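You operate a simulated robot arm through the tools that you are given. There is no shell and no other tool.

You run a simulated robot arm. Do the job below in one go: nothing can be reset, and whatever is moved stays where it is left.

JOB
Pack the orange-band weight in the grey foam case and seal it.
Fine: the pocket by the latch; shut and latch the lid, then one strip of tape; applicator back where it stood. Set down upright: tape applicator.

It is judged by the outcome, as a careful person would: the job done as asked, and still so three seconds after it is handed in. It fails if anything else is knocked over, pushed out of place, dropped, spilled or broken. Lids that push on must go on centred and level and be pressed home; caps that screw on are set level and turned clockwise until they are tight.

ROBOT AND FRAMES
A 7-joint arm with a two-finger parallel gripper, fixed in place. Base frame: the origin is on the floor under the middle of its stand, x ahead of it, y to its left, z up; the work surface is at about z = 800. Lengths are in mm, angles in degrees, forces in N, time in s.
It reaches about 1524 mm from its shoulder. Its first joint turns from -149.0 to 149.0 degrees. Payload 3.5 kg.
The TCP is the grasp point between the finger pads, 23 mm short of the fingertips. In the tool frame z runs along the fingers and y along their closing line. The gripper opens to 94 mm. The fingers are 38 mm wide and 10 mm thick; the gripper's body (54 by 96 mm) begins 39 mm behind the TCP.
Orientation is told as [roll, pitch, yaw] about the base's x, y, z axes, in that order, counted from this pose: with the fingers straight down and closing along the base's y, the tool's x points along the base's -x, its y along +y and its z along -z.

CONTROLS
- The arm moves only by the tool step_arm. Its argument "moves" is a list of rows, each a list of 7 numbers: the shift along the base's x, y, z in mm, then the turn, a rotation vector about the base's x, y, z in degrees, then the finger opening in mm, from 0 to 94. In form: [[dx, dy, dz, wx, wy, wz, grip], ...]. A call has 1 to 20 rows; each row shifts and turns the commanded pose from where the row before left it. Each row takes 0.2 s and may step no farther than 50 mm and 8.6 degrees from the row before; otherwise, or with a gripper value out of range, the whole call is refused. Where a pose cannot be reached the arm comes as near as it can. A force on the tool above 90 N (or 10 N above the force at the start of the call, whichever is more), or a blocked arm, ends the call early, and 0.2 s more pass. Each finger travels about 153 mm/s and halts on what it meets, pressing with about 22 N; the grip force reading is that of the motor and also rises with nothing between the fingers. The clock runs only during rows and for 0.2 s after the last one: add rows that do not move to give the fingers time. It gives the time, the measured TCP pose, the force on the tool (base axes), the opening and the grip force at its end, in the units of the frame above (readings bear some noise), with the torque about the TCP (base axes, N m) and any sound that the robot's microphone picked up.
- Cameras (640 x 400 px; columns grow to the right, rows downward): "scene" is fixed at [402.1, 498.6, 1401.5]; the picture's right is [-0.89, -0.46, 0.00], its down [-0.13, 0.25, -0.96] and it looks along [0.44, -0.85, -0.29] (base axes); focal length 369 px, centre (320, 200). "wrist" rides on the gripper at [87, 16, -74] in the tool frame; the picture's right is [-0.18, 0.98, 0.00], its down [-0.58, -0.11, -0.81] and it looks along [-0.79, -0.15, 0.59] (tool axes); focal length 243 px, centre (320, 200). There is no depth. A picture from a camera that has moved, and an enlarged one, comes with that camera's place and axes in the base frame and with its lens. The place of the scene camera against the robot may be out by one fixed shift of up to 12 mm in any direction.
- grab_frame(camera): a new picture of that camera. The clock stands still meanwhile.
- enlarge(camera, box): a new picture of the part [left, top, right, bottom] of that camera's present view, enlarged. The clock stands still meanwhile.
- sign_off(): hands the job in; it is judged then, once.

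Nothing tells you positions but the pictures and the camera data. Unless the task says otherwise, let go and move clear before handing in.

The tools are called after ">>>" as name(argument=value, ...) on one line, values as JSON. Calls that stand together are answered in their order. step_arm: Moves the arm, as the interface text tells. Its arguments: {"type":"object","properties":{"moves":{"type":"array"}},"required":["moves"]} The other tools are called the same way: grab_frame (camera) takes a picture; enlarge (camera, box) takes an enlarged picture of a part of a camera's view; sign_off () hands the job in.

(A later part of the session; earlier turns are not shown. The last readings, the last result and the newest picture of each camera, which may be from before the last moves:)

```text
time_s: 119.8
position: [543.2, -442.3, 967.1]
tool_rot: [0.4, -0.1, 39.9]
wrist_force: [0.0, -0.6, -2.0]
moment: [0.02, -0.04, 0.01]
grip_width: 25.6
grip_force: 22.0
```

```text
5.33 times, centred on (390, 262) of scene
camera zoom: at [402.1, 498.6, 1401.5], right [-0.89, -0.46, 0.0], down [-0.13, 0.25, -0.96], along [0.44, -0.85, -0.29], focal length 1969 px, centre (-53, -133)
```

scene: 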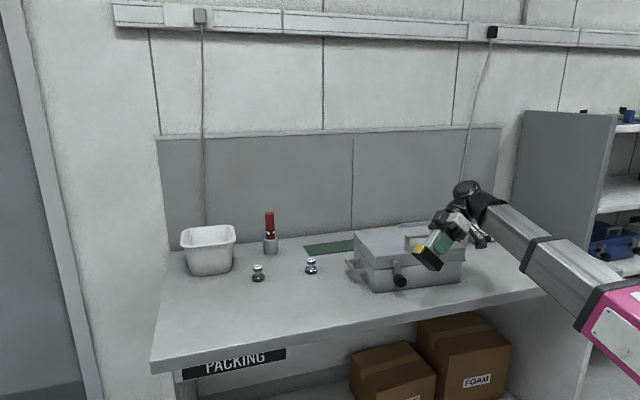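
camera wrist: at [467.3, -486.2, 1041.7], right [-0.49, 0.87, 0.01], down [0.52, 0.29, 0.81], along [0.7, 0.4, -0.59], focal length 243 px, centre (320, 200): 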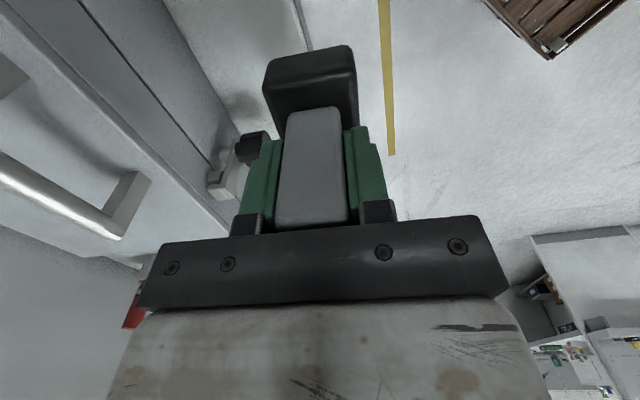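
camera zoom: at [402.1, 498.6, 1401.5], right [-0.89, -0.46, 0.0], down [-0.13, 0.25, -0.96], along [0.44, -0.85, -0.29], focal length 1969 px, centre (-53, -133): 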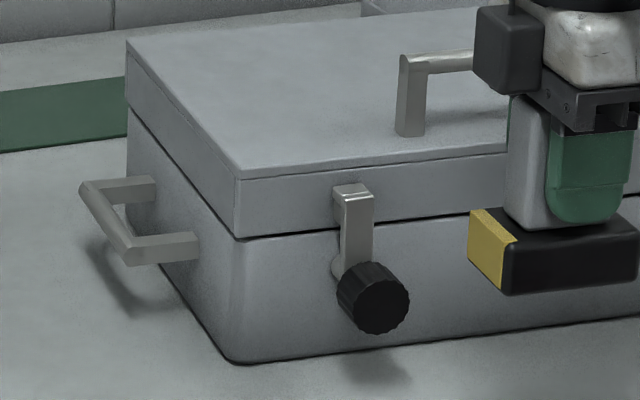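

Nothing there. I'll try a steady, very light stroke along the seam with the yellow end, centred on the case so it doesn't twist. First I'll turn the yellow end to the case again.

>>> step_arm(moves=[[-1, 1, 3, 0, 0, -4, 0], [-1, 1, 3, 0, 0, -7.5, 0], [0, 0, 3, 0, 0, -7.5, 0], [0, 0, 3, 0, 0, -7.5, 0], [0, 0, 3, 0, 0, -7.5, 0], [0, 0, 3, 0, 0, -7.5, 0], [0, 0, 0, 0, 0, -7.5, 0], [0, 0, 0, 0, 0, -7.5, 0], [0, 0, 0, 0, 0, -7.5, 0], [0, 0, 0, 0, 0, -7.5, 0], [0, 0, 0, 0, 0, -7.5, 0], [0, 0, 0, 0, 0, -6, 0], [0, 0, 0, 0, 0, -4, 0], [0, 0, 0, 0, 0, 0, 0]])

>>> enlarge(camera="scene", box=[345, 200, 485, 300])

>>> grab_frame(camera="wrist")

```text
time_s: 122.8
position: [542.5, -439.9, 984.7]
tool_rot: [0.3, -0.1, -49.1]
wrist_force: [-0.3, 0.2, -2.1]
moment: [-0.01, -0.02, 0.01]
grip_width: 26.0
grip_force: 22.4
```

```text
4.00 times, centred on (415, 250) of scene
camera zoom: at [402.1, 498.6, 1401.5], right [-0.89, -0.46, 0.0], down [-0.13, 0.25, -0.96], along [0.44, -0.85, -0.29], focal length 1476 px, centre (-60, 0)
```

zoom: 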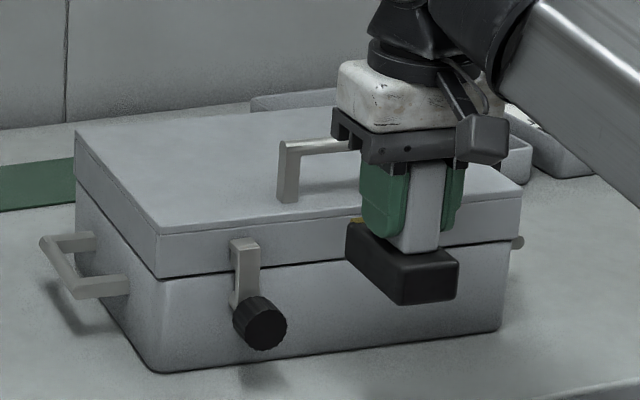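

```text
taken
camera wrist: at [497.0, -364.1, 1059.6], right [0.86, 0.5, 0.01], down [0.29, -0.51, 0.81], along [0.41, -0.69, -0.59], focal length 243 px, centre (320, 200)
```

wrist: 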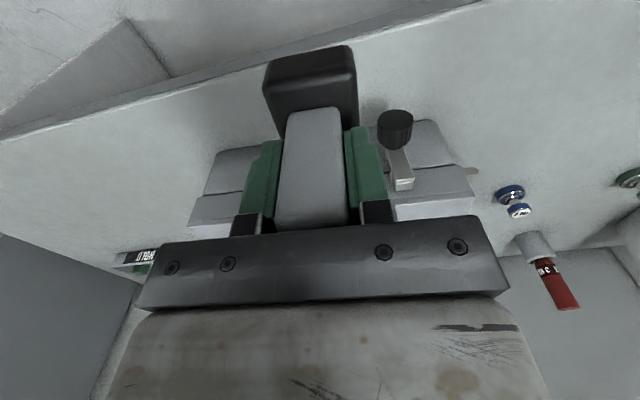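

>>> step_arm(moves=[[0, 0, -8, 0, 0, 0, 0], [0, 0, -14, 0, 0, 0, 0], [0, 0, -14, 0, 0, 0, 0], [0, 0, -12, 0, 0, 0, 0], [3.2, -3.8, -8, 0, 0, 0, 0], [6.4, -7.7, 0, 0, 0, 0, 0], [9.6, -11.5, 0, 0, 0, 0, 0], [9.6, -11.5, 0, 0, 0, 0, 0], [6.4, -7.7, 0, 0, 0, 0, 0], [3.2, -3.8, 0, 0, 0, 0, 0], [1.9, -2.3, 0, 0, 0, 0, 0], [0, 0, 0, 0, 0, 0, 0]])

>>> enlarge(camera="scene", box=[375, 215, 455, 290])

```text
time_s: 125.4
position: [581.6, -489.4, 929.7]
tool_rot: [0.4, -0.1, -48.9]
wrist_force: [0.5, -0.4, -1.5]
moment: [-0.02, -0.01, 0.01]
grip_width: 26.1
grip_force: 22.3
```

```text
5.33 times, centred on (415, 252) of scene
camera zoom: at [402.1, 498.6, 1401.5], right [-0.89, -0.46, 0.0], down [-0.13, 0.25, -0.96], along [0.44, -0.85, -0.29], focal length 1969 px, centre (-187, -80)
```

zoom: 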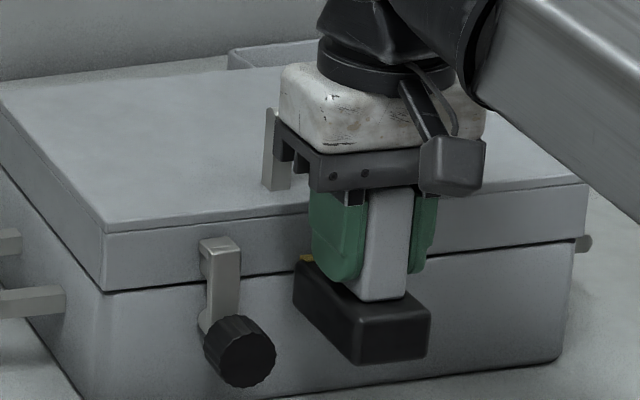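

>>> step_arm(moves=[[1.0, -1.15, 0, 0, 0, 0, 0], [1.0, -1.15, 0, 0, 0, 0, 0], [1.0, -1.15, 0, 0, 0, 0, 0], [0.6, -0.75, 0, 0, 0, 0, 0], [0.6, -0.75, 0, 0, 0, 0, 0], [0, 0, 0, 0, 0, 0, 0]])

>>> step_arm(moves=[[0.6, -0.75, 0, 0, 0, 0, 0], [0.6, -0.75, 0, 0, 0, 0, 0], [0, 0, 0, 0, 0, 0, 0]])

```text
time_s: 126.8
position: [585.3, -492.1, 928.5]
tool_rot: [0.3, 0.0, -48.9]
wrist_force: [1.2, 0.1, -2.1]
moment: [0.01, 0.0, -0.03]
grip_width: 25.7
grip_force: 22.0
```

```text
time_s: 127.6
position: [586.1, -495.1, 928.1]
tool_rot: [0.3, -0.1, -49.0]
wrist_force: [1.2, 0.5, -2.4]
moment: [0.05, 0.04, 0.03]
grip_width: 25.8
grip_force: 22.0
```

>>> step_arm(moves=[[0.6, -0.75, 0, 0, 0, 0, 0], [0.6, -0.75, 0, 0, 0, 0, 0], [0, 0, 0, 0, 0, 0, 0]])

>>> step_arm(moves=[[0.5, -0.6, 0, 0, 0, 0, 0], [0, 0, 0, 0, 0, 0, 0]])

```text
time_s: 128.4
position: [587.5, -497.4, 929.1]
tool_rot: [0.3, -0.2, -49.0]
wrist_force: [-0.3, -0.2, -1.8]
moment: [-0.01, -0.01, 0.05]
grip_width: 25.8
grip_force: 22.5
```

```text
time_s: 129.0
position: [588.9, -497.0, 928.5]
tool_rot: [0.3, -0.1, -48.9]
wrist_force: [0.1, -0.7, -2.2]
moment: [0.03, 0.01, 0.01]
grip_width: 26.1
grip_force: 22.1
```

>>> step_arm(moves=[[0.5, -0.6, 0, 0, 0, 0, 0], [0.5, -0.6, 0, 0, 0, 0, 0], [0, 0, 0, 0, 0, 0, 0]])

>>> step_arm(moves=[[0.5, -0.6, 0, 0, 0, 0, 0], [0.5, -0.6, 0, 0, 0, 0, 0], [0, 0, 0, 0, 0, 0, 0]])

>>> enlarge(camera="scene", box=[385, 225, 445, 285])

```text
time_s: 129.8
position: [589.7, -496.7, 928.7]
tool_rot: [0.3, -0.1, -49.0]
wrist_force: [0.1, 0.3, -2.2]
moment: [0.0, -0.02, -0.01]
grip_width: 25.8
grip_force: 22.5
```

```text
time_s: 130.6
position: [591.1, -497.8, 929.0]
tool_rot: [0.3, 0.0, -49.1]
wrist_force: [-2.3, 4.2, -1.2]
moment: [0.16, 0.09, -0.07]
grip_width: 25.9
grip_force: 21.8
```

```text
6.67 times, centred on (415, 255) of scene
camera zoom: at [402.1, 498.6, 1401.5], right [-0.89, -0.46, 0.0], down [-0.13, 0.25, -0.96], along [0.44, -0.85, -0.29], focal length 2461 px, centre (-313, -167)
```

zoom: 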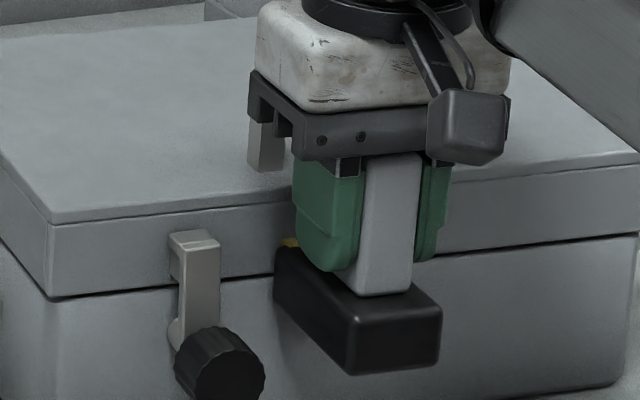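

There's light contact of about 4.7 N near mid-case with the yellow face on the seam. I'll draw it along the seam to the right at a steady pace.

>>> step_arm(moves=[[-2, -1.7, 0, 0, 0, 0, 0], [-3.8, -3.2, 0, 0, 0, 0, 0], [-3.8, -3.2, 0, 0, 0, 0, 0], [-3.8, -3.2, 0, 0, 0, 0, 0], [-3.8, -3.2, 0, 0, 0, 0, 0], [-3.8, -3.2, 0, 0, 0, 0, 0], [0, 0, 0, 0, 0, 0, 0]])

>>> enlarge(camera="scene", box=[385, 225, 445, 285])

```text
time_s: 132.2
position: [569.9, -516.1, 928.8]
tool_rot: [0.3, -0.1, -48.9]
wrist_force: [-0.3, 0.5, -2.1]
moment: [0.0, 0.02, 0.01]
grip_width: 26.1
grip_force: 22.2
```

```text
6.67 times, centred on (415, 255) of scene
camera zoom: at [402.1, 498.6, 1401.5], right [-0.89, -0.46, 0.0], down [-0.13, 0.25, -0.96], along [0.44, -0.85, -0.29], focal length 2461 px, centre (-313, -167)
```

zoom: 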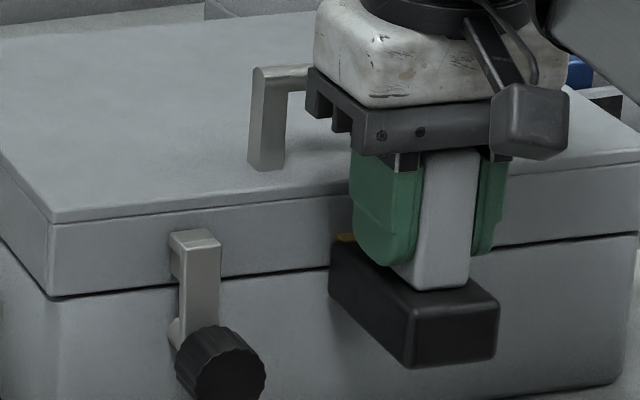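

The contact faded because the face recedes slightly. I'll press back in lightly and continue with a small forward component.

>>> step_arm(moves=[[0.6, -0.75, 0, 0, 0, 0, 0], [0.6, -0.75, 0, 0, 0, 0, 0], [0, 0, 0, 0, 0, 0, 0]])

>>> step_arm(moves=[[-3.7, -3.4, 0, 0, 0, 0, 0], [-3.7, -3.4, 0, 0, 0, 0, 0], [-3.7, -3.4, 0, 0, 0, 0, 0], [-3.7, -3.4, 0, 0, 0, 0, 0], [0, 0, 0, 0, 0, 0, 0]])

>>> step_arm(moves=[[-3.7, -3.4, 0, 0, 0, 0, 0], [-3.7, -3.4, 0, 0, 0, 0, 0], [-3.7, -3.4, 0, 0, 0, 0, 0], [-3.7, -3.4, 0, 0, 0, 0, 0], [0, 0, 0, 0, 0, 0, 0]])

>>> enlarge(camera="scene", box=[385, 220, 465, 290])

```text
time_s: 133.0
position: [571.7, -518.3, 928.8]
tool_rot: [0.3, 0.0, -49.0]
wrist_force: [-2.6, 2.7, -1.0]
moment: [0.1, 0.11, 0.0]
grip_width: 26.0
grip_force: 22.2
```

```text
time_s: 134.2
position: [555.9, -532.3, 929.5]
tool_rot: [0.2, -0.1, -49.0]
wrist_force: [-2.1, 3.4, -0.5]
moment: [0.13, 0.04, 0.16]
grip_width: 25.9
grip_force: 22.2
```

```text
time_s: 135.4
position: [541.5, -544.7, 928.9]
tool_rot: [0.2, -0.2, -49.1]
wrist_force: [-0.8, 2.4, -2.4]
moment: [0.07, 0.02, 0.08]
grip_width: 25.8
grip_force: 21.6
```

```text
5.71 times, centred on (425, 255) of scene
camera zoom: at [402.1, 498.6, 1401.5], right [-0.89, -0.46, 0.0], down [-0.13, 0.25, -0.96], along [0.44, -0.85, -0.29], focal length 2109 px, centre (-280, -114)
```

zoom: 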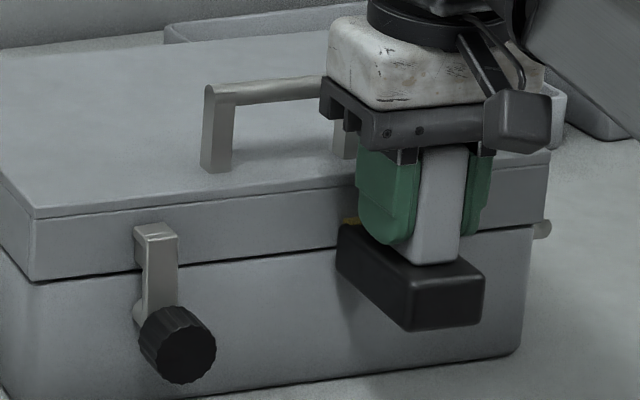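

>>> step_arm(moves=[[-3.2, 3.8, 0, 0, 0, 0, 0], [-6.4, 7.7, 0, 0, 0, 0, 0], [-9.6, 11.5, 0, 0, 0, 0, 0], [-9.6, 11.5, 10, 0, 0, 0, 0], [-9.6, 11.5, 20, 0, 0, 0, 0], [-6.4, 7.7, 25, 0, 0, 0, 0], [0, 0, 10, 0, 0, 0, 0], [0, 0, 0, 0, 0, 0, 0]])

>>> enlarge(camera="scene", box=[345, 210, 485, 300])

>>> grab_frame(camera="wrist")

```text
time_s: 137.2
position: [495.4, -492.0, 994.2]
tool_rot: [0.3, -0.1, -49.0]
wrist_force: [0.7, 0.3, -1.6]
moment: [-0.03, -0.05, 0.02]
grip_width: 26.1
grip_force: 21.8
```

```text
4.44 times, centred on (415, 255) of scene
camera zoom: at [402.1, 498.6, 1401.5], right [-0.89, -0.46, 0.0], down [-0.13, 0.25, -0.96], along [0.44, -0.85, -0.29], focal length 1641 px, centre (-102, -44)
```

zoom: 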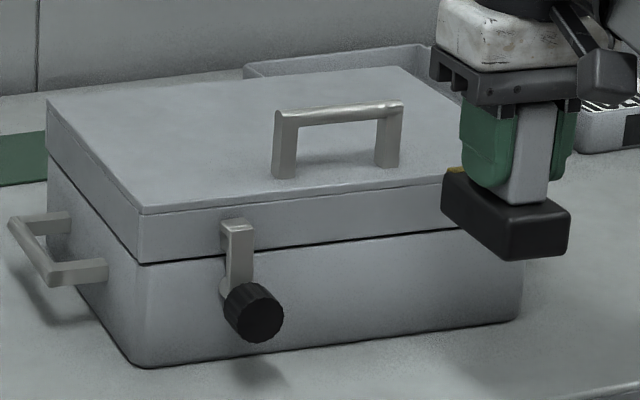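

```text
taken
camera wrist: at [451.1, -416.5, 1068.9], right [0.86, 0.51, 0.01], down [0.3, -0.51, 0.81], along [0.41, -0.69, -0.59], focal length 243 px, centre (320, 200)
```

wrist: 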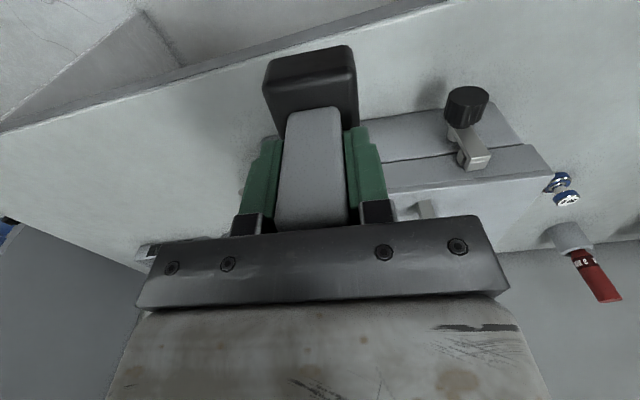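

Still nothing, so drawing the yellow end over the seam doesn't lay tape. Next I'll try the foot itself flat on the front face, with its long side upright across the seam so any strip bridges lid and body. I'll turn the hand half-way round first, so the camera ends up on top after tilting.

>>> step_arm(moves=[[-1, 1, 0, 0, 0, 4, 0], [-1, 1, 0, 0, 0, 7.5, 0], [0, 0, 0, 0, 0, 7.5, 0], [0, 0, 0, 0, 0, 7.5, 0], [0, 0, 0, 0, 0, 7.5, 0], [0, 0, 0, 0, 0, 7.5, 0], [0, 0, 0, 0, 0, 7.5, 0], [0, 0, 0, 0, 0, 7.5, 0], [0, 0, 0, 0, 0, 7.5, 0], [0, 0, 0, 0, 0, 7.5, 0], [0, 0, 0, 0, 0, 7.5, 0], [0, 0, 0, 0, 0, 7.5, 0], [0, 0, 0, 0, 0, 7.5, 0], [0, 0, 0, 0, 0, 0, 0]])

>>> step_arm(moves=[[0, 0, 0, 0, 0, 7.5, 0], [0, 0, 0, 0, 0, 7.5, 0], [0, 0, 0, 0, 0, 7.5, 0], [0, 0, 0, 0, 0, 7.5, 0], [0, 0, 0, 0, 0, 7.5, 0], [0, 0, 0, 0, 0, 7.5, 0], [0, 0, 0, 0, 0, 7.5, 0], [0, 0, 0, 0, 0, 7.5, 0], [0, 0, 0, 0, 0, 7.5, 0], [0, 0, 0, 0, 0, 7.5, 0], [0, 0, 0, 0, 0, 7.5, 0], [0, 0, 0, 0, 0, 4, 0], [0, 0, 0, 0, 0, 0, 0]])

>>> grab_frame(camera="scene")

>>> grab_frame(camera="wrist")

```text
time_s: 140.2
position: [494.9, -489.9, 994.7]
tool_rot: [0.2, -0.2, 45.2]
wrist_force: [-0.5, -0.1, -2.3]
moment: [0.02, -0.02, 0.05]
grip_width: 25.9
grip_force: 22.0
```

```text
time_s: 143.0
position: [496.2, -488.7, 993.2]
tool_rot: [0.2, 0.0, 131.1]
wrist_force: [0.3, 0.1, -1.3]
moment: [0.01, 0.0, 0.03]
grip_width: 25.8
grip_force: 21.8
```

```text
taken
```

scene: 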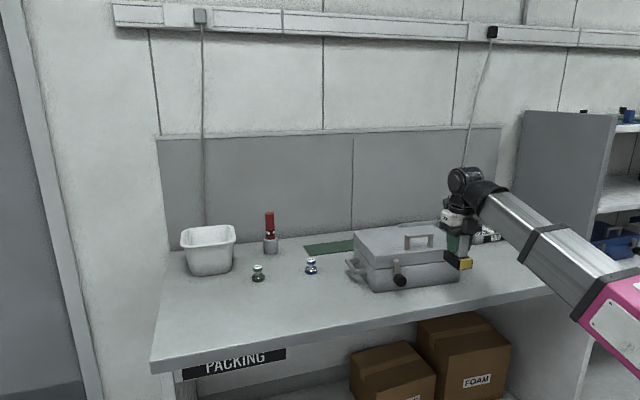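

```text
taken
camera wrist: at [540.7, -565.3, 1068.3], right [-0.86, -0.51, 0.01], down [-0.3, 0.51, 0.81], along [-0.41, 0.69, -0.59], focal length 243 px, centre (320, 200)
```

wrist: 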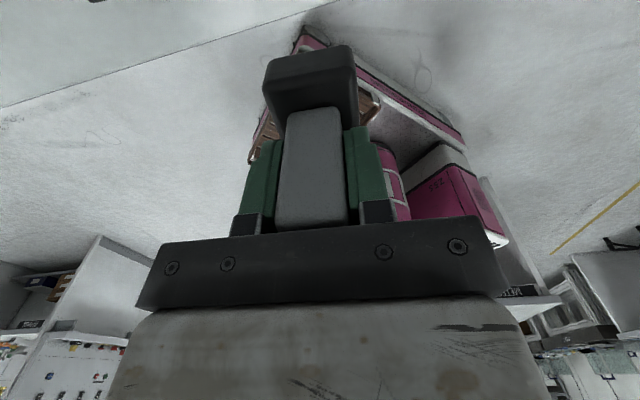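

>>> step_arm(moves=[[0.9, 3.4, 0, -3, -2.63, 0, 0], [0.9, 3.4, 0, -5.64, -4.94, 0, 0], [0.9, 3.4, 0, -5.64, -4.94, 0, 0], [0.9, 3.4, 0, -5.64, -4.94, 0, 0], [0.9, 3.4, 0, -5.64, -4.94, 0, 0], [0.9, 3.4, 0, -5.64, -4.94, 0, 0], [0.9, 3.4, 0, -5.64, -4.94, 0, 0], [0, 0, 0, 0, 0, 0, 0]])

>>> grab_frame(camera="scene")

>>> grab_frame(camera="wrist")

```text
time_s: 144.8
position: [500.8, -465.7, 994.0]
tool_rot: [0.6, 49.0, 131.7]
wrist_force: [-0.2, 0.1, -2.6]
moment: [0.07, 0.04, 0.02]
grip_width: 26.0
grip_force: 21.8
```

```text
taken
```

scene: 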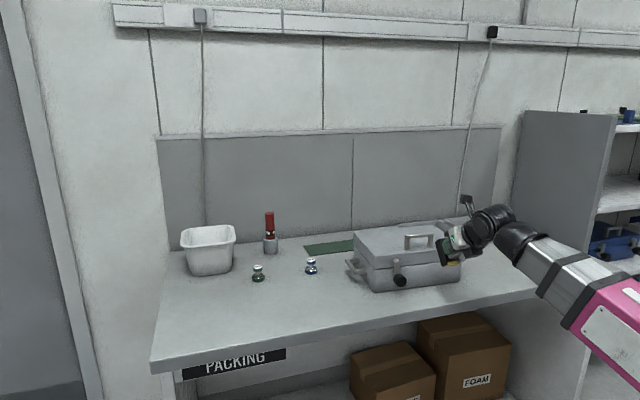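

```text
taken
camera wrist: at [490.0, -477.2, 1108.0], right [-0.82, -0.56, -0.13], down [-0.57, 0.82, 0.09], along [0.06, 0.15, -0.99], focal length 243 px, centre (320, 200)
```

wrist: 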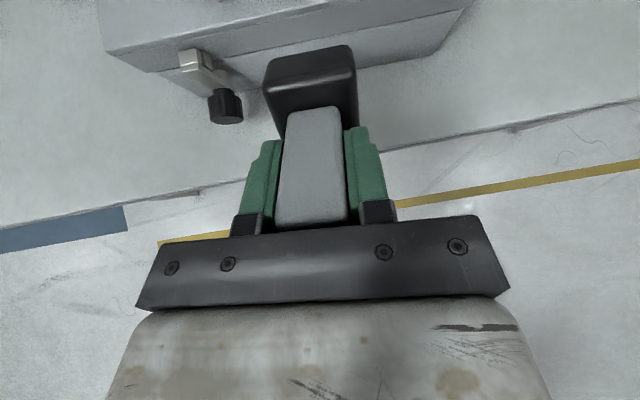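

Good: the camera now looks down on the front of the case and the applicator. I'll finish the tilt to horizontal.

>>> step_arm(moves=[[0.9, 3.4, -5, -5.64, -4.94, 0, 0], [0.9, 3.4, -5, -5.64, -4.94, 0, 0], [0.9, 3.4, -5, -5.64, -4.94, 0, 0], [0.9, 3.4, -5, -5.64, -4.94, 0, 0], [0.9, 3.4, -5, -5.64, -4.94, 0, 0], [0, 0, 0, -2.6, -2.27, 0, 0], [0, 0, 0, 0, 0, 0, 0]])

>>> grab_frame(camera="scene")

>>> grab_frame(camera="wrist")

```text
time_s: 146.4
position: [505.5, -449.2, 969.2]
tool_rot: [67.0, 89.8, -162.1]
wrist_force: [0.3, 0.2, -2.6]
moment: [0.03, 0.02, -0.02]
grip_width: 26.2
grip_force: 22.3
```

```text
taken
```

scene: 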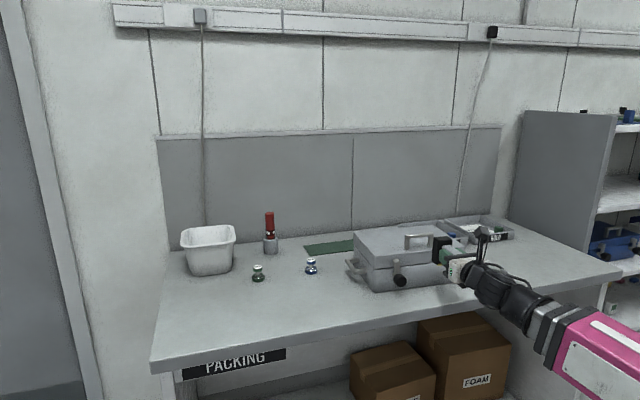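

```text
taken
camera wrist: at [445.3, -403.5, 1055.7], right [-0.74, -0.64, -0.18], down [-0.45, 0.68, -0.58], along [0.5, -0.35, -0.79], focal length 243 px, centre (320, 200)
```

wrist: 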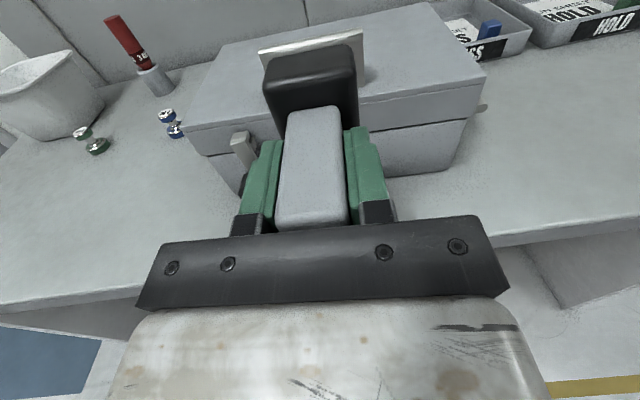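

The tool is horizontal, the foot faces the case, and I have a good view from above. I'll lower to seam height and approach to about 10 mm away.

>>> step_arm(moves=[[0, 0, -5, 0, 0, 0, 0], [0, 0, -10, 0, 0, 0, 0], [0, 0, -14, 0, 0, 0, 0], [0, 0, -14, 0, 0, 0, 0], [0, 0, -14, 0, 0, 0, 0], [0, 0, -14, 0, 0, 0, 0], [0, 0, -10, 0, 0, 0, 0], [0, 0, -7, 0, 0, 0, 0], [0, 0, 0, 0, 0, 0, 0]])

>>> step_arm(moves=[[3.2, -3.8, 0, 0, 0, 0, 0], [6.4, -7.7, 0, 0, 0, 0, 0], [8, -9.6, 0, 0, 0, 0, 0], [8, -9.6, 0, 0, 0, 0, 0], [6.4, -7.7, 0, 0, 0, 0, 0], [4.5, -5.4, 0, 0, 0, 0, 0], [0, 0, 0, 0, 0, 0, 0]])

>>> grab_frame(camera="scene")

>>> grab_frame(camera="wrist")

```text
time_s: 148.4
position: [505.4, -448.5, 880.9]
tool_rot: [60.7, 89.8, -168.3]
wrist_force: [0.0, 0.2, -0.8]
moment: [0.07, 0.06, -0.01]
grip_width: 26.1
grip_force: 22.2
```

```text
time_s: 150.0
position: [541.8, -492.9, 881.3]
tool_rot: [60.3, 89.7, -168.8]
wrist_force: [0.6, 0.3, -1.6]
moment: [0.06, 0.05, 0.01]
grip_width: 26.0
grip_force: 21.6
```

```text
taken
```

scene: 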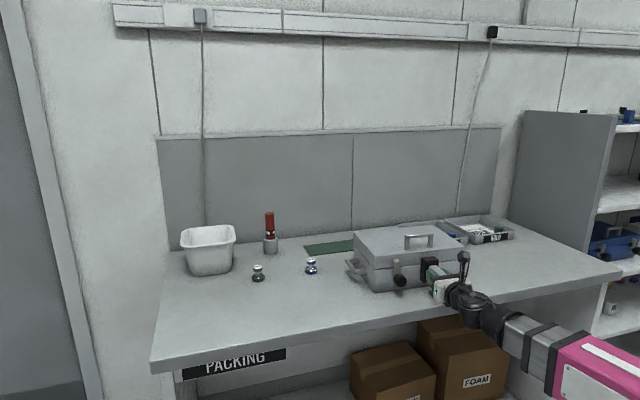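

```text
taken
camera wrist: at [481.9, -447.2, 967.8], right [-0.74, -0.64, -0.18], down [-0.45, 0.68, -0.58], along [0.49, -0.35, -0.8], focal length 243 px, centre (320, 200)
```

wrist: 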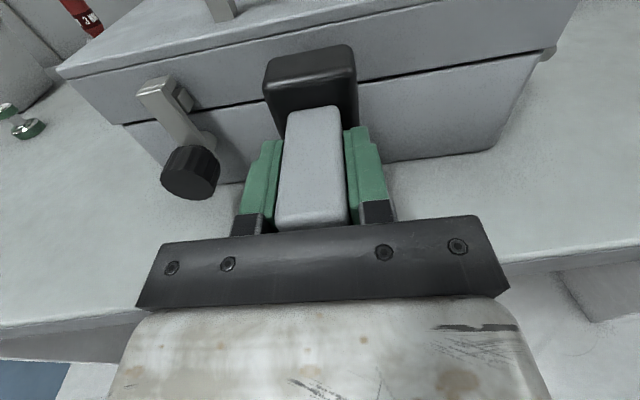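

>>> enlarge(camera="wrist", box=[130, 10, 450, 210])

>>> enlarge(camera="scene", box=[380, 220, 480, 310])

```text
2.00 times, centred on (290, 110) of wrist
camera zoom: at [481.9, -447.2, 967.8], right [-0.74, -0.64, -0.18], down [-0.45, 0.68, -0.58], along [0.49, -0.35, -0.8], focal length 485 px, centre (380, 380)
```

zoom: 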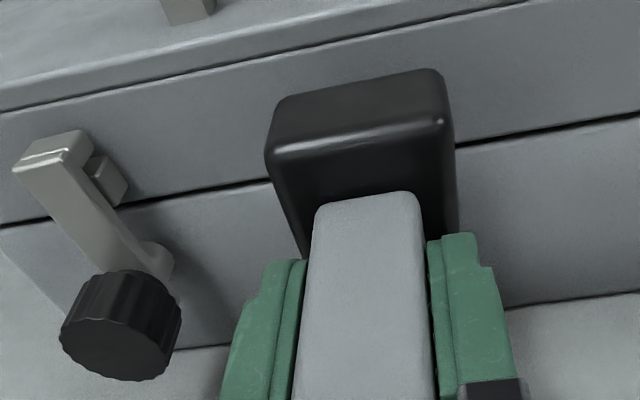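

```text
4.44 times, centred on (430, 265) of scene
camera zoom: at [402.1, 498.6, 1401.5], right [-0.89, -0.46, 0.0], down [-0.13, 0.25, -0.96], along [0.44, -0.85, -0.29], focal length 1641 px, centre (-169, -89)
```

zoom: 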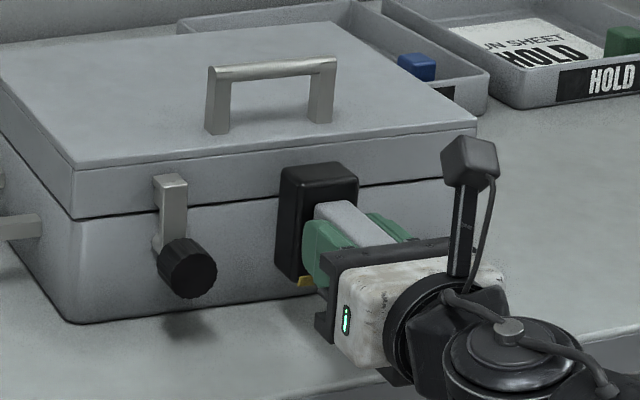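

The foot's long side spans the seam, slightly low. I'll raise 3–4 mm and creep in to light contact.

>>> step_arm(moves=[[1.6, -1.9, 1.5, 0, 0, 0, 0], [1.6, -1.9, 2, 0, 0, 0, 0], [1.6, -1.9, 0, 0, 0, 0, 0], [1.3, -1.5, 0, 0, 0, 0, 0], [0, 0, 0, 0, 0, 0, 0]])

>>> step_arm(moves=[[0.6, -0.75, 0, 0, 0, 0, 0], [0.6, -0.75, 0, 0, 0, 0, 0], [0, 0, 0, 0, 0, 0, 0]])

>>> step_arm(moves=[[0.6, -0.75, 0, 0, 0, 0, 0], [0, 0, 0, 0, 0, 0, 0]])

>>> enlarge(camera="scene", box=[380, 220, 480, 310])

```text
time_s: 151.2
position: [547.7, -500.4, 885.7]
tool_rot: [60.0, 89.7, -169.2]
wrist_force: [-0.6, -0.6, -1.6]
moment: [0.07, 0.03, -0.02]
grip_width: 25.8
grip_force: 21.3
```

```text
time_s: 152.0
position: [549.4, -501.0, 883.9]
tool_rot: [59.8, 89.6, -169.2]
wrist_force: [0.0, 0.2, -1.9]
moment: [0.01, 0.02, 0.0]
grip_width: 25.7
grip_force: 22.2
```

```text
time_s: 152.6
position: [550.2, -502.0, 883.0]
tool_rot: [60.1, 89.7, -169.0]
wrist_force: [-0.8, -0.1, -1.7]
moment: [0.01, 0.05, 0.01]
grip_width: 25.9
grip_force: 21.9
```

```text
4.44 times, centred on (430, 265) of scene
camera zoom: at [402.1, 498.6, 1401.5], right [-0.89, -0.46, 0.0], down [-0.13, 0.25, -0.96], along [0.44, -0.85, -0.29], focal length 1641 px, centre (-169, -89)
```

zoom: 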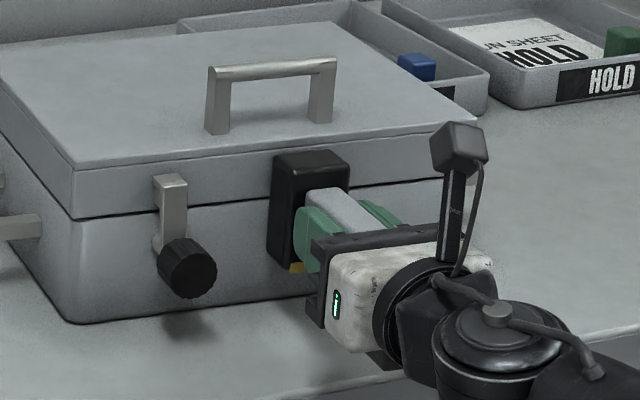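

>>> step_arm(moves=[[0.6, -0.75, 0, 0, 0, 0, 0], [0, 0, 0, 0, 0, 0, 0]])

>>> step_arm(moves=[[0.6, -0.75, 0, 0, 0, 0, 0], [0, 0, 0, 0, 0, 0, 0]])

>>> step_arm(moves=[[0.6, -0.75, 0, 0, 0, 0, 0], [0, 0, 0, 0, 0, 0, 0]])

```text
time_s: 153.2
position: [550.4, -502.9, 884.5]
tool_rot: [59.8, 89.7, -169.4]
wrist_force: [0.3, -0.3, -1.9]
moment: [0.03, 0.08, 0.0]
grip_width: 25.9
grip_force: 22.0
```

```text
time_s: 153.8
position: [550.6, -503.6, 884.0]
tool_rot: [60.1, 89.7, -169.1]
wrist_force: [-0.1, -0.9, -1.7]
moment: [0.03, 0.04, -0.01]
grip_width: 25.8
grip_force: 22.2
```

```text
time_s: 154.4
position: [551.3, -504.1, 884.4]
tool_rot: [60.0, 89.6, -169.1]
wrist_force: [0.3, 0.0, -2.1]
moment: [0.04, 0.05, -0.01]
grip_width: 26.0
grip_force: 21.4
```

>>> step_arm(moves=[[0.6, -0.75, 0, 0, 0, 0, 0], [0, 0, 0, 0, 0, 0, 0]])

>>> step_arm(moves=[[0.6, -0.75, 0, 0, 0, 0, 0], [0, 0, 0, 0, 0, 0, 0]])

>>> enlarge(camera="scene", box=[390, 235, 450, 295])

>>> enlarge(camera="wrist", box=[130, 10, 450, 210])

```text
time_s: 155.0
position: [552.6, -506.4, 884.3]
tool_rot: [60.0, 89.6, -169.0]
wrist_force: [-0.2, -0.3, -2.2]
moment: [0.05, 0.04, 0.05]
grip_width: 25.9
grip_force: 21.8
```

```text
time_s: 155.6
position: [552.9, -505.3, 883.9]
tool_rot: [59.9, 89.5, -169.2]
wrist_force: [0.2, 0.3, -2.3]
moment: [0.06, 0.05, -0.01]
grip_width: 25.9
grip_force: 21.9
```

```text
6.67 times, centred on (420, 265) of scene
camera zoom: at [402.1, 498.6, 1401.5], right [-0.89, -0.46, 0.0], down [-0.13, 0.25, -0.96], along [0.44, -0.85, -0.29], focal length 2461 px, centre (-347, -233)
```

zoom: 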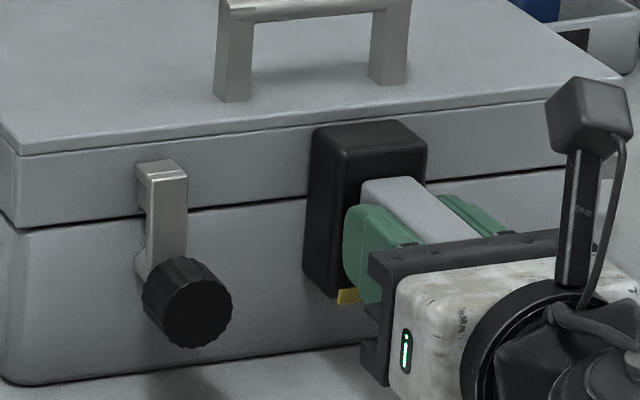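

```text
2.00 times, centred on (290, 110) of wrist
camera zoom: at [492.5, -460.8, 971.1], right [-0.74, -0.64, -0.18], down [-0.45, 0.68, -0.58], along [0.49, -0.35, -0.8], focal length 485 px, centre (380, 380)
```

zoom: 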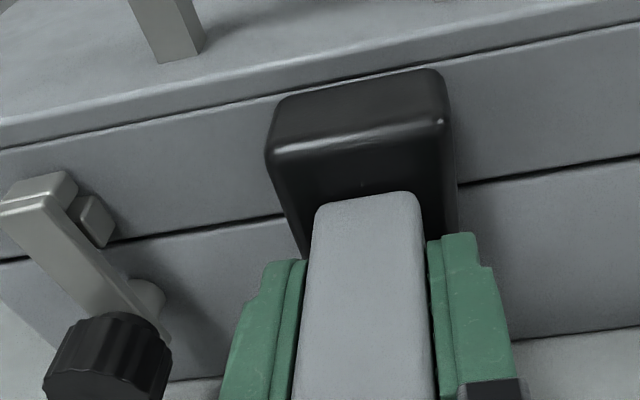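

>>> step_arm(moves=[[0.6, -0.75, 0, 0, 0, 0, 0], [0.6, -0.75, 0, 0, 0, 0, 0], [0, 0, 0, 0, 0, 0, 0]])

>>> step_arm(moves=[[0.6, -0.75, 0, 0, 0, 0, 0], [0, 0, 0, 0, 0, 0, 0]])

>>> step_arm(moves=[[0.6, -0.75, 0, 0, 0, 0, 0], [0, 0, 0, 0, 0, 0, 0]])

```text
time_s: 156.4
position: [554.3, -507.6, 884.6]
tool_rot: [61.0, 89.6, -168.2]
wrist_force: [-2.5, 3.5, -2.6]
moment: [-0.05, 0.01, 0.1]
grip_width: 26.0
grip_force: 21.9
```

```text
time_s: 157.0
position: [554.9, -508.3, 884.5]
tool_rot: [60.9, 89.6, -168.2]
wrist_force: [-1.8, 3.5, -1.6]
moment: [-0.09, -0.08, 0.09]
grip_width: 25.7
grip_force: 22.5
```

```text
time_s: 157.6
position: [555.6, -509.0, 885.0]
tool_rot: [59.5, 89.6, -169.6]
wrist_force: [-2.2, 2.4, -2.7]
moment: [-0.03, 0.03, 0.08]
grip_width: 26.0
grip_force: 21.8
```

Light contact of about 4 N is made. I'll hold a moment without pushing further and check for a strip.

>>> step_arm(moves=[[0, 0, 0, 0, 0, 0, 0], [0, 0, 0, 0, 0, 0, 0], [0, 0, 0, 0, 0, 0, 0], [0, 0, 0, 0, 0, 0, 0], [0, 0, 0, 0, 0, 0, 0]])

>>> enlarge(camera="wrist", box=[130, 10, 450, 210])

>>> enlarge(camera="scene", box=[345, 210, 485, 300])

```text
time_s: 158.8
position: [554.2, -507.8, 884.6]
tool_rot: [60.5, 89.6, -168.8]
wrist_force: [-0.4, 2.5, -2.7]
moment: [0.03, 0.01, 0.07]
grip_width: 25.9
grip_force: 21.7
```

```text
2.00 times, centred on (290, 110) of wrist
camera zoom: at [494.6, -464.0, 971.4], right [-0.74, -0.64, -0.18], down [-0.45, 0.68, -0.58], along [0.49, -0.35, -0.8], focal length 485 px, centre (380, 380)
```

zoom: 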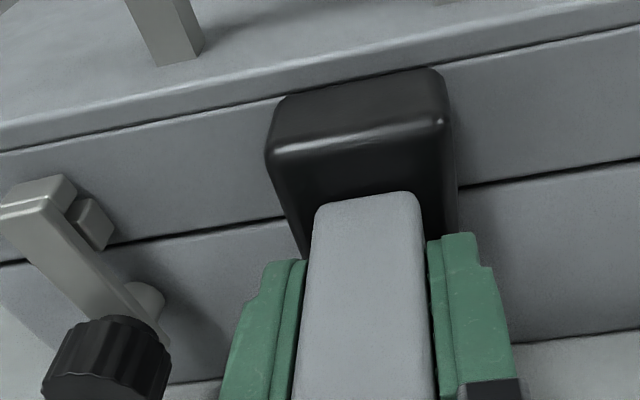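

```text
4.44 times, centred on (415, 255) of scene
camera zoom: at [402.1, 498.6, 1401.5], right [-0.89, -0.46, 0.0], down [-0.13, 0.25, -0.96], along [0.44, -0.85, -0.29], focal length 1641 px, centre (-102, -44)
```

zoom: 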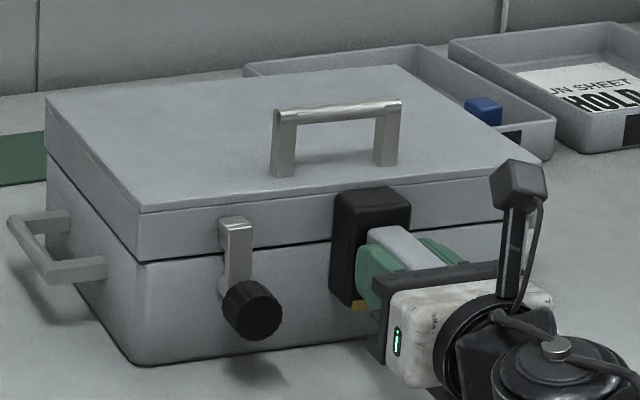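

>>> step_arm(moves=[[-3.2, 3.8, 0, 0, 0, 0, 0], [-6.4, 7.7, 0, 0, 0, 0, 0], [-9.6, 11.5, 0, 0, 0, 0, 0], [-9.6, 11.5, 0, 0, 0, 0, 0], [0, 0, 0, 0, 0, 0, 0]])

>>> grab_frame(camera="wrist")

>>> enlarge(camera="scene", box=[380, 220, 480, 310])

```text
time_s: 160.0
position: [527.1, -475.0, 885.2]
tool_rot: [59.6, 89.7, -169.5]
wrist_force: [-0.6, -0.2, -2.4]
moment: [0.04, 0.07, -0.03]
grip_width: 26.1
grip_force: 22.3
```

```text
taken
camera wrist: at [466.2, -429.8, 971.6], right [-0.74, -0.64, -0.18], down [-0.45, 0.68, -0.58], along [0.49, -0.35, -0.8], focal length 243 px, centre (320, 200)
```

wrist: 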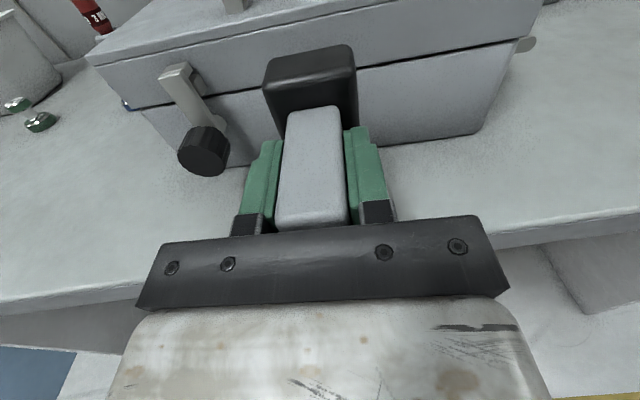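

```text
4.44 times, centred on (430, 265) of scene
camera zoom: at [402.1, 498.6, 1401.5], right [-0.89, -0.46, 0.0], down [-0.13, 0.25, -0.96], along [0.44, -0.85, -0.29], focal length 1641 px, centre (-169, -89)
```

zoom: 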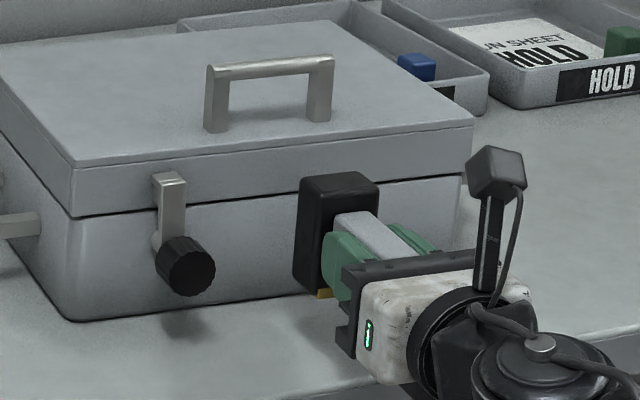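

>>> step_arm(moves=[[-5, 5, 12, 0, 0, 0, 0], [-5, 5, 20, 0, 0, 0, 0], [-5, 5, 25, 0, 0, 0, 0], [0, 0, 20, 0, 0, 0, 0], [0, 0, 10, 0, 0, 0, 0], [0, 0, 0, 0, 0, 0, 0]])

>>> grab_frame(camera="wrist")

>>> enlarge(camera="scene", box=[345, 210, 485, 300])

```text
time_s: 161.4
position: [510.9, -459.8, 971.2]
tool_rot: [60.6, 89.6, -168.6]
wrist_force: [0.0, 0.0, -1.9]
moment: [0.02, 0.01, 0.02]
grip_width: 26.1
grip_force: 22.1
```

```text
taken
camera wrist: at [451.5, -414.8, 1058.3], right [-0.74, -0.64, -0.18], down [-0.45, 0.68, -0.58], along [0.49, -0.35, -0.8], focal length 243 px, centre (320, 200)
```

wrist: 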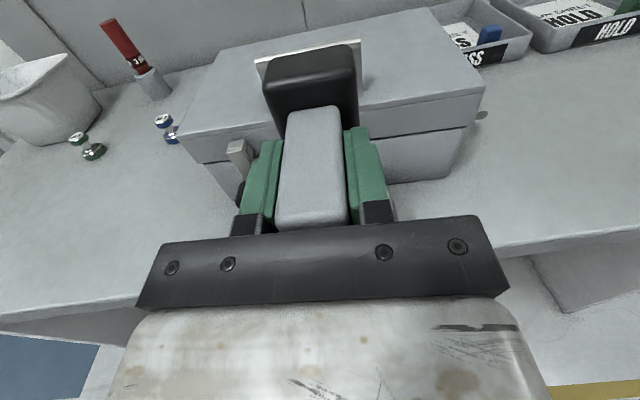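

```text
4.44 times, centred on (415, 255) of scene
camera zoom: at [402.1, 498.6, 1401.5], right [-0.89, -0.46, 0.0], down [-0.13, 0.25, -0.96], along [0.44, -0.85, -0.29], focal length 1641 px, centre (-102, -44)
```

zoom: 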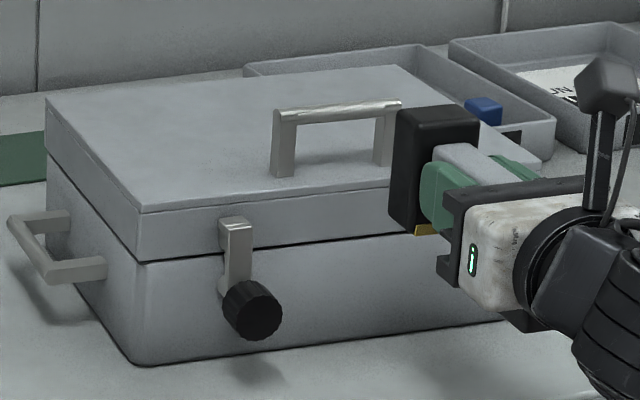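

Still no strip from a static press with the foot. I'll try drawing the foot down across the seam with the yellow end leading, keeping the touch light so the case doesn't slide any more.

>>> step_arm(moves=[[3.2, -3.8, -8, 0, 0, 0, 0], [6.4, -7.7, -12, 0, 0, 0, 0], [8, -9.6, -12, 0, 0, 0, 0], [8, -9.6, -8, 0, 0, 0, 0], [5, -6, -3, 0, 0, 0, 0], [3.2, -3.8, 0, 0, 0, 0, 0], [0, 0, 0, 0, 0, 0, 0]])

>>> enlarge(camera="wrist", box=[130, 10, 450, 210])

>>> enlarge(camera="scene", box=[380, 210, 480, 300])

```text
time_s: 163.0
position: [545.8, -500.3, 928.6]
tool_rot: [59.0, 89.6, -170.1]
wrist_force: [0.0, 0.4, -1.7]
moment: [0.06, 0.03, 0.02]
grip_width: 25.9
grip_force: 22.3
```

```text
2.00 times, centred on (290, 110) of wrist
camera zoom: at [484.7, -455.1, 1015.3], right [-0.74, -0.64, -0.18], down [-0.45, 0.68, -0.58], along [0.49, -0.35, -0.8], focal length 485 px, centre (380, 380)
```

zoom: 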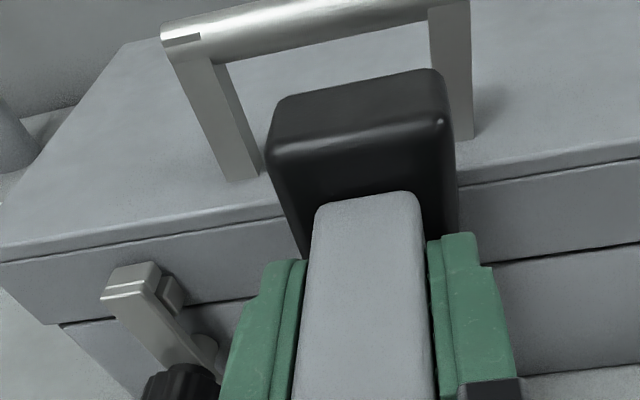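

```text
4.44 times, centred on (430, 255) of scene
camera zoom: at [402.1, 498.6, 1401.5], right [-0.89, -0.46, 0.0], down [-0.13, 0.25, -0.96], along [0.44, -0.85, -0.29], focal length 1641 px, centre (-169, -44)
```

zoom: 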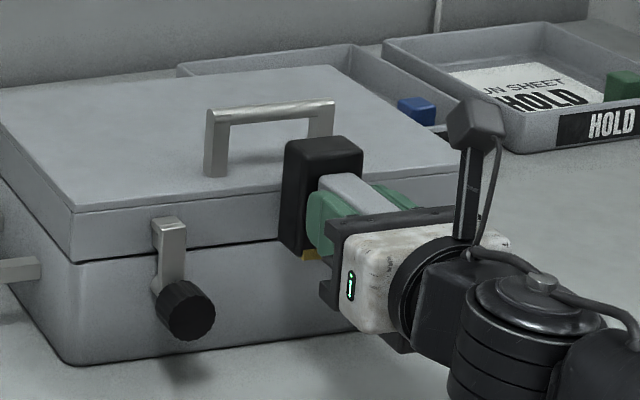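

>>> step_arm(moves=[[1.6, -1.9, 0, 0, 0, 0, 0], [1.6, -1.9, 0, 0, 0, 0, 0], [1.0, -1.2, 0, 0, 0, 0, 0], [0.6, -0.75, 0, 0, 0, 0, 0], [0, 0, 0, 0, 0, 0, 0]])

>>> step_arm(moves=[[0.6, -0.75, 0, 0, 0, 0, 0], [0.6, -0.75, 0, 0, 0, 0, 0], [0, 0, 0, 0, 0, 0, 0]])

>>> step_arm(moves=[[0.6, -0.75, 0, 0, 0, 0, 0], [0, 0, 0, 0, 0, 0, 0]])

```text
time_s: 164.2
position: [550.1, -506.4, 928.5]
tool_rot: [60.0, 89.7, -169.1]
wrist_force: [0.2, -0.1, -1.6]
moment: [0.03, 0.02, 0.01]
grip_width: 25.9
grip_force: 22.4
```

```text
time_s: 165.0
position: [551.0, -507.5, 928.5]
tool_rot: [59.6, 89.5, -169.4]
wrist_force: [1.2, 0.4, -1.7]
moment: [0.05, 0.04, 0.0]
grip_width: 25.9
grip_force: 22.4
```

```text
time_s: 165.6
position: [552.3, -508.7, 928.6]
tool_rot: [60.0, 89.6, -169.1]
wrist_force: [0.1, 0.7, -1.4]
moment: [0.04, 0.04, -0.02]
grip_width: 25.9
grip_force: 22.5
```

>>> step_arm(moves=[[0.6, -0.75, 0, 0, 0, 0, 0], [0, 0, 0, 0, 0, 0, 0]])

>>> step_arm(moves=[[0.6, -0.75, 0, 0, 0, 0, 0], [0, 0, 0, 0, 0, 0, 0]])

>>> step_arm(moves=[[0.6, -0.75, 0, 0, 0, 0, 0], [0, 0, 0, 0, 0, 0, 0]])

```text
time_s: 166.2
position: [553.2, -508.7, 927.8]
tool_rot: [60.4, 89.6, -168.8]
wrist_force: [0.2, -0.3, -1.1]
moment: [0.03, 0.04, 0.0]
grip_width: 25.8
grip_force: 21.6
```

```text
time_s: 166.8
position: [553.1, -510.4, 929.0]
tool_rot: [59.6, 89.6, -169.6]
wrist_force: [-0.2, 0.8, -1.8]
moment: [0.05, 0.04, -0.01]
grip_width: 25.9
grip_force: 21.9
```

```text
time_s: 167.4
position: [552.6, -511.5, 929.0]
tool_rot: [59.8, 89.6, -169.3]
wrist_force: [-2.5, 1.8, -1.9]
moment: [0.09, 0.08, 0.07]
grip_width: 26.1
grip_force: 21.6
```

Contact is about 3 N. I'll draw the foot down across the seam now.

>>> step_arm(moves=[[0.1, -0.1, -3, 0, 0, 0, 0], [0.1, -0.1, -4, 0, 0, 0, 0], [0.1, -0.1, -4, 0, 0, 0, 0], [0.1, -0.1, -4, 0, 0, 0, 0], [0.1, -0.1, -4, 0, 0, 0, 0]])

>>> step_arm(moves=[[0.1, -0.1, -4, 0, 0, 0, 0], [0.1, -0.1, -4, 0, 0, 0, 0], [0.1, -0.1, -4, 0, 0, 0, 0], [0.1, -0.1, -4, 0, 0, 0, 0], [0.1, -0.1, -4, 0, 0, 0, 0]])

>>> step_arm(moves=[[0.1, -0.1, -4, 0, 0, 0, 0], [0.1, -0.1, -4, 0, 0, 0, 0], [0.1, -0.1, -4, 0, 0, 0, 0], [0.1, -0.1, -4, 0, 0, 0, 0], [0, 0, 0, 0, 0, 0, 0]])

>>> enlarge(camera="wrist", box=[130, 10, 450, 210])

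>>> enlarge(camera="scene", box=[380, 210, 480, 300])

```text
time_s: 168.6
position: [553.6, -511.3, 908.5]
tool_rot: [62.5, 89.5, -166.6]
wrist_force: [-2.5, 2.2, -1.8]
moment: [-0.04, -0.04, 0.09]
grip_width: 25.9
grip_force: 22.3
```

```text
time_s: 169.8
position: [554.7, -512.2, 889.6]
tool_rot: [58.9, 89.6, -170.1]
wrist_force: [-2.4, 2.5, -1.0]
moment: [-0.06, -0.06, 0.1]
grip_width: 26.1
grip_force: 22.2
```

```text
time_s: 171.0
position: [555.5, -512.6, 874.4]
tool_rot: [60.3, 89.5, -168.8]
wrist_force: [-3.1, 1.0, -0.9]
moment: [-0.02, -0.02, 0.03]
grip_width: 25.9
grip_force: 22.0
```

```text
2.00 times, centred on (290, 110) of wrist
camera zoom: at [494.9, -466.8, 960.4], right [-0.74, -0.64, -0.18], down [-0.45, 0.68, -0.58], along [0.49, -0.35, -0.8], focal length 485 px, centre (380, 380)
```

zoom: 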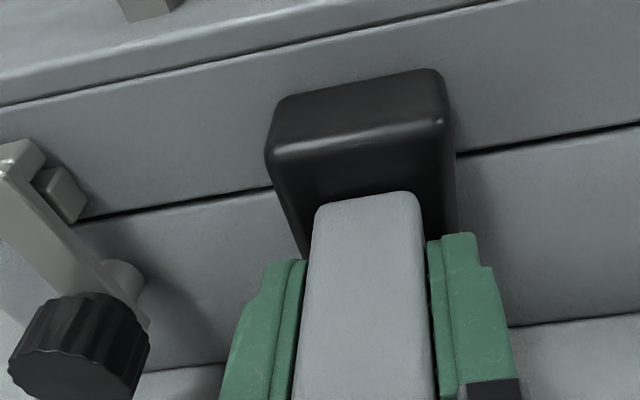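

```text
4.44 times, centred on (430, 255) of scene
camera zoom: at [402.1, 498.6, 1401.5], right [-0.89, -0.46, 0.0], down [-0.13, 0.25, -0.96], along [0.44, -0.85, -0.29], focal length 1641 px, centre (-169, -44)
```

zoom: 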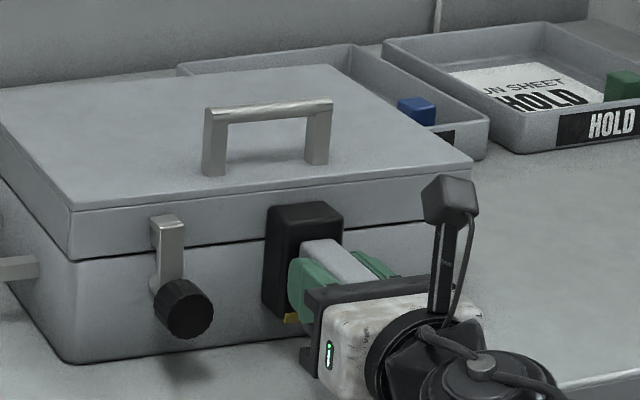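

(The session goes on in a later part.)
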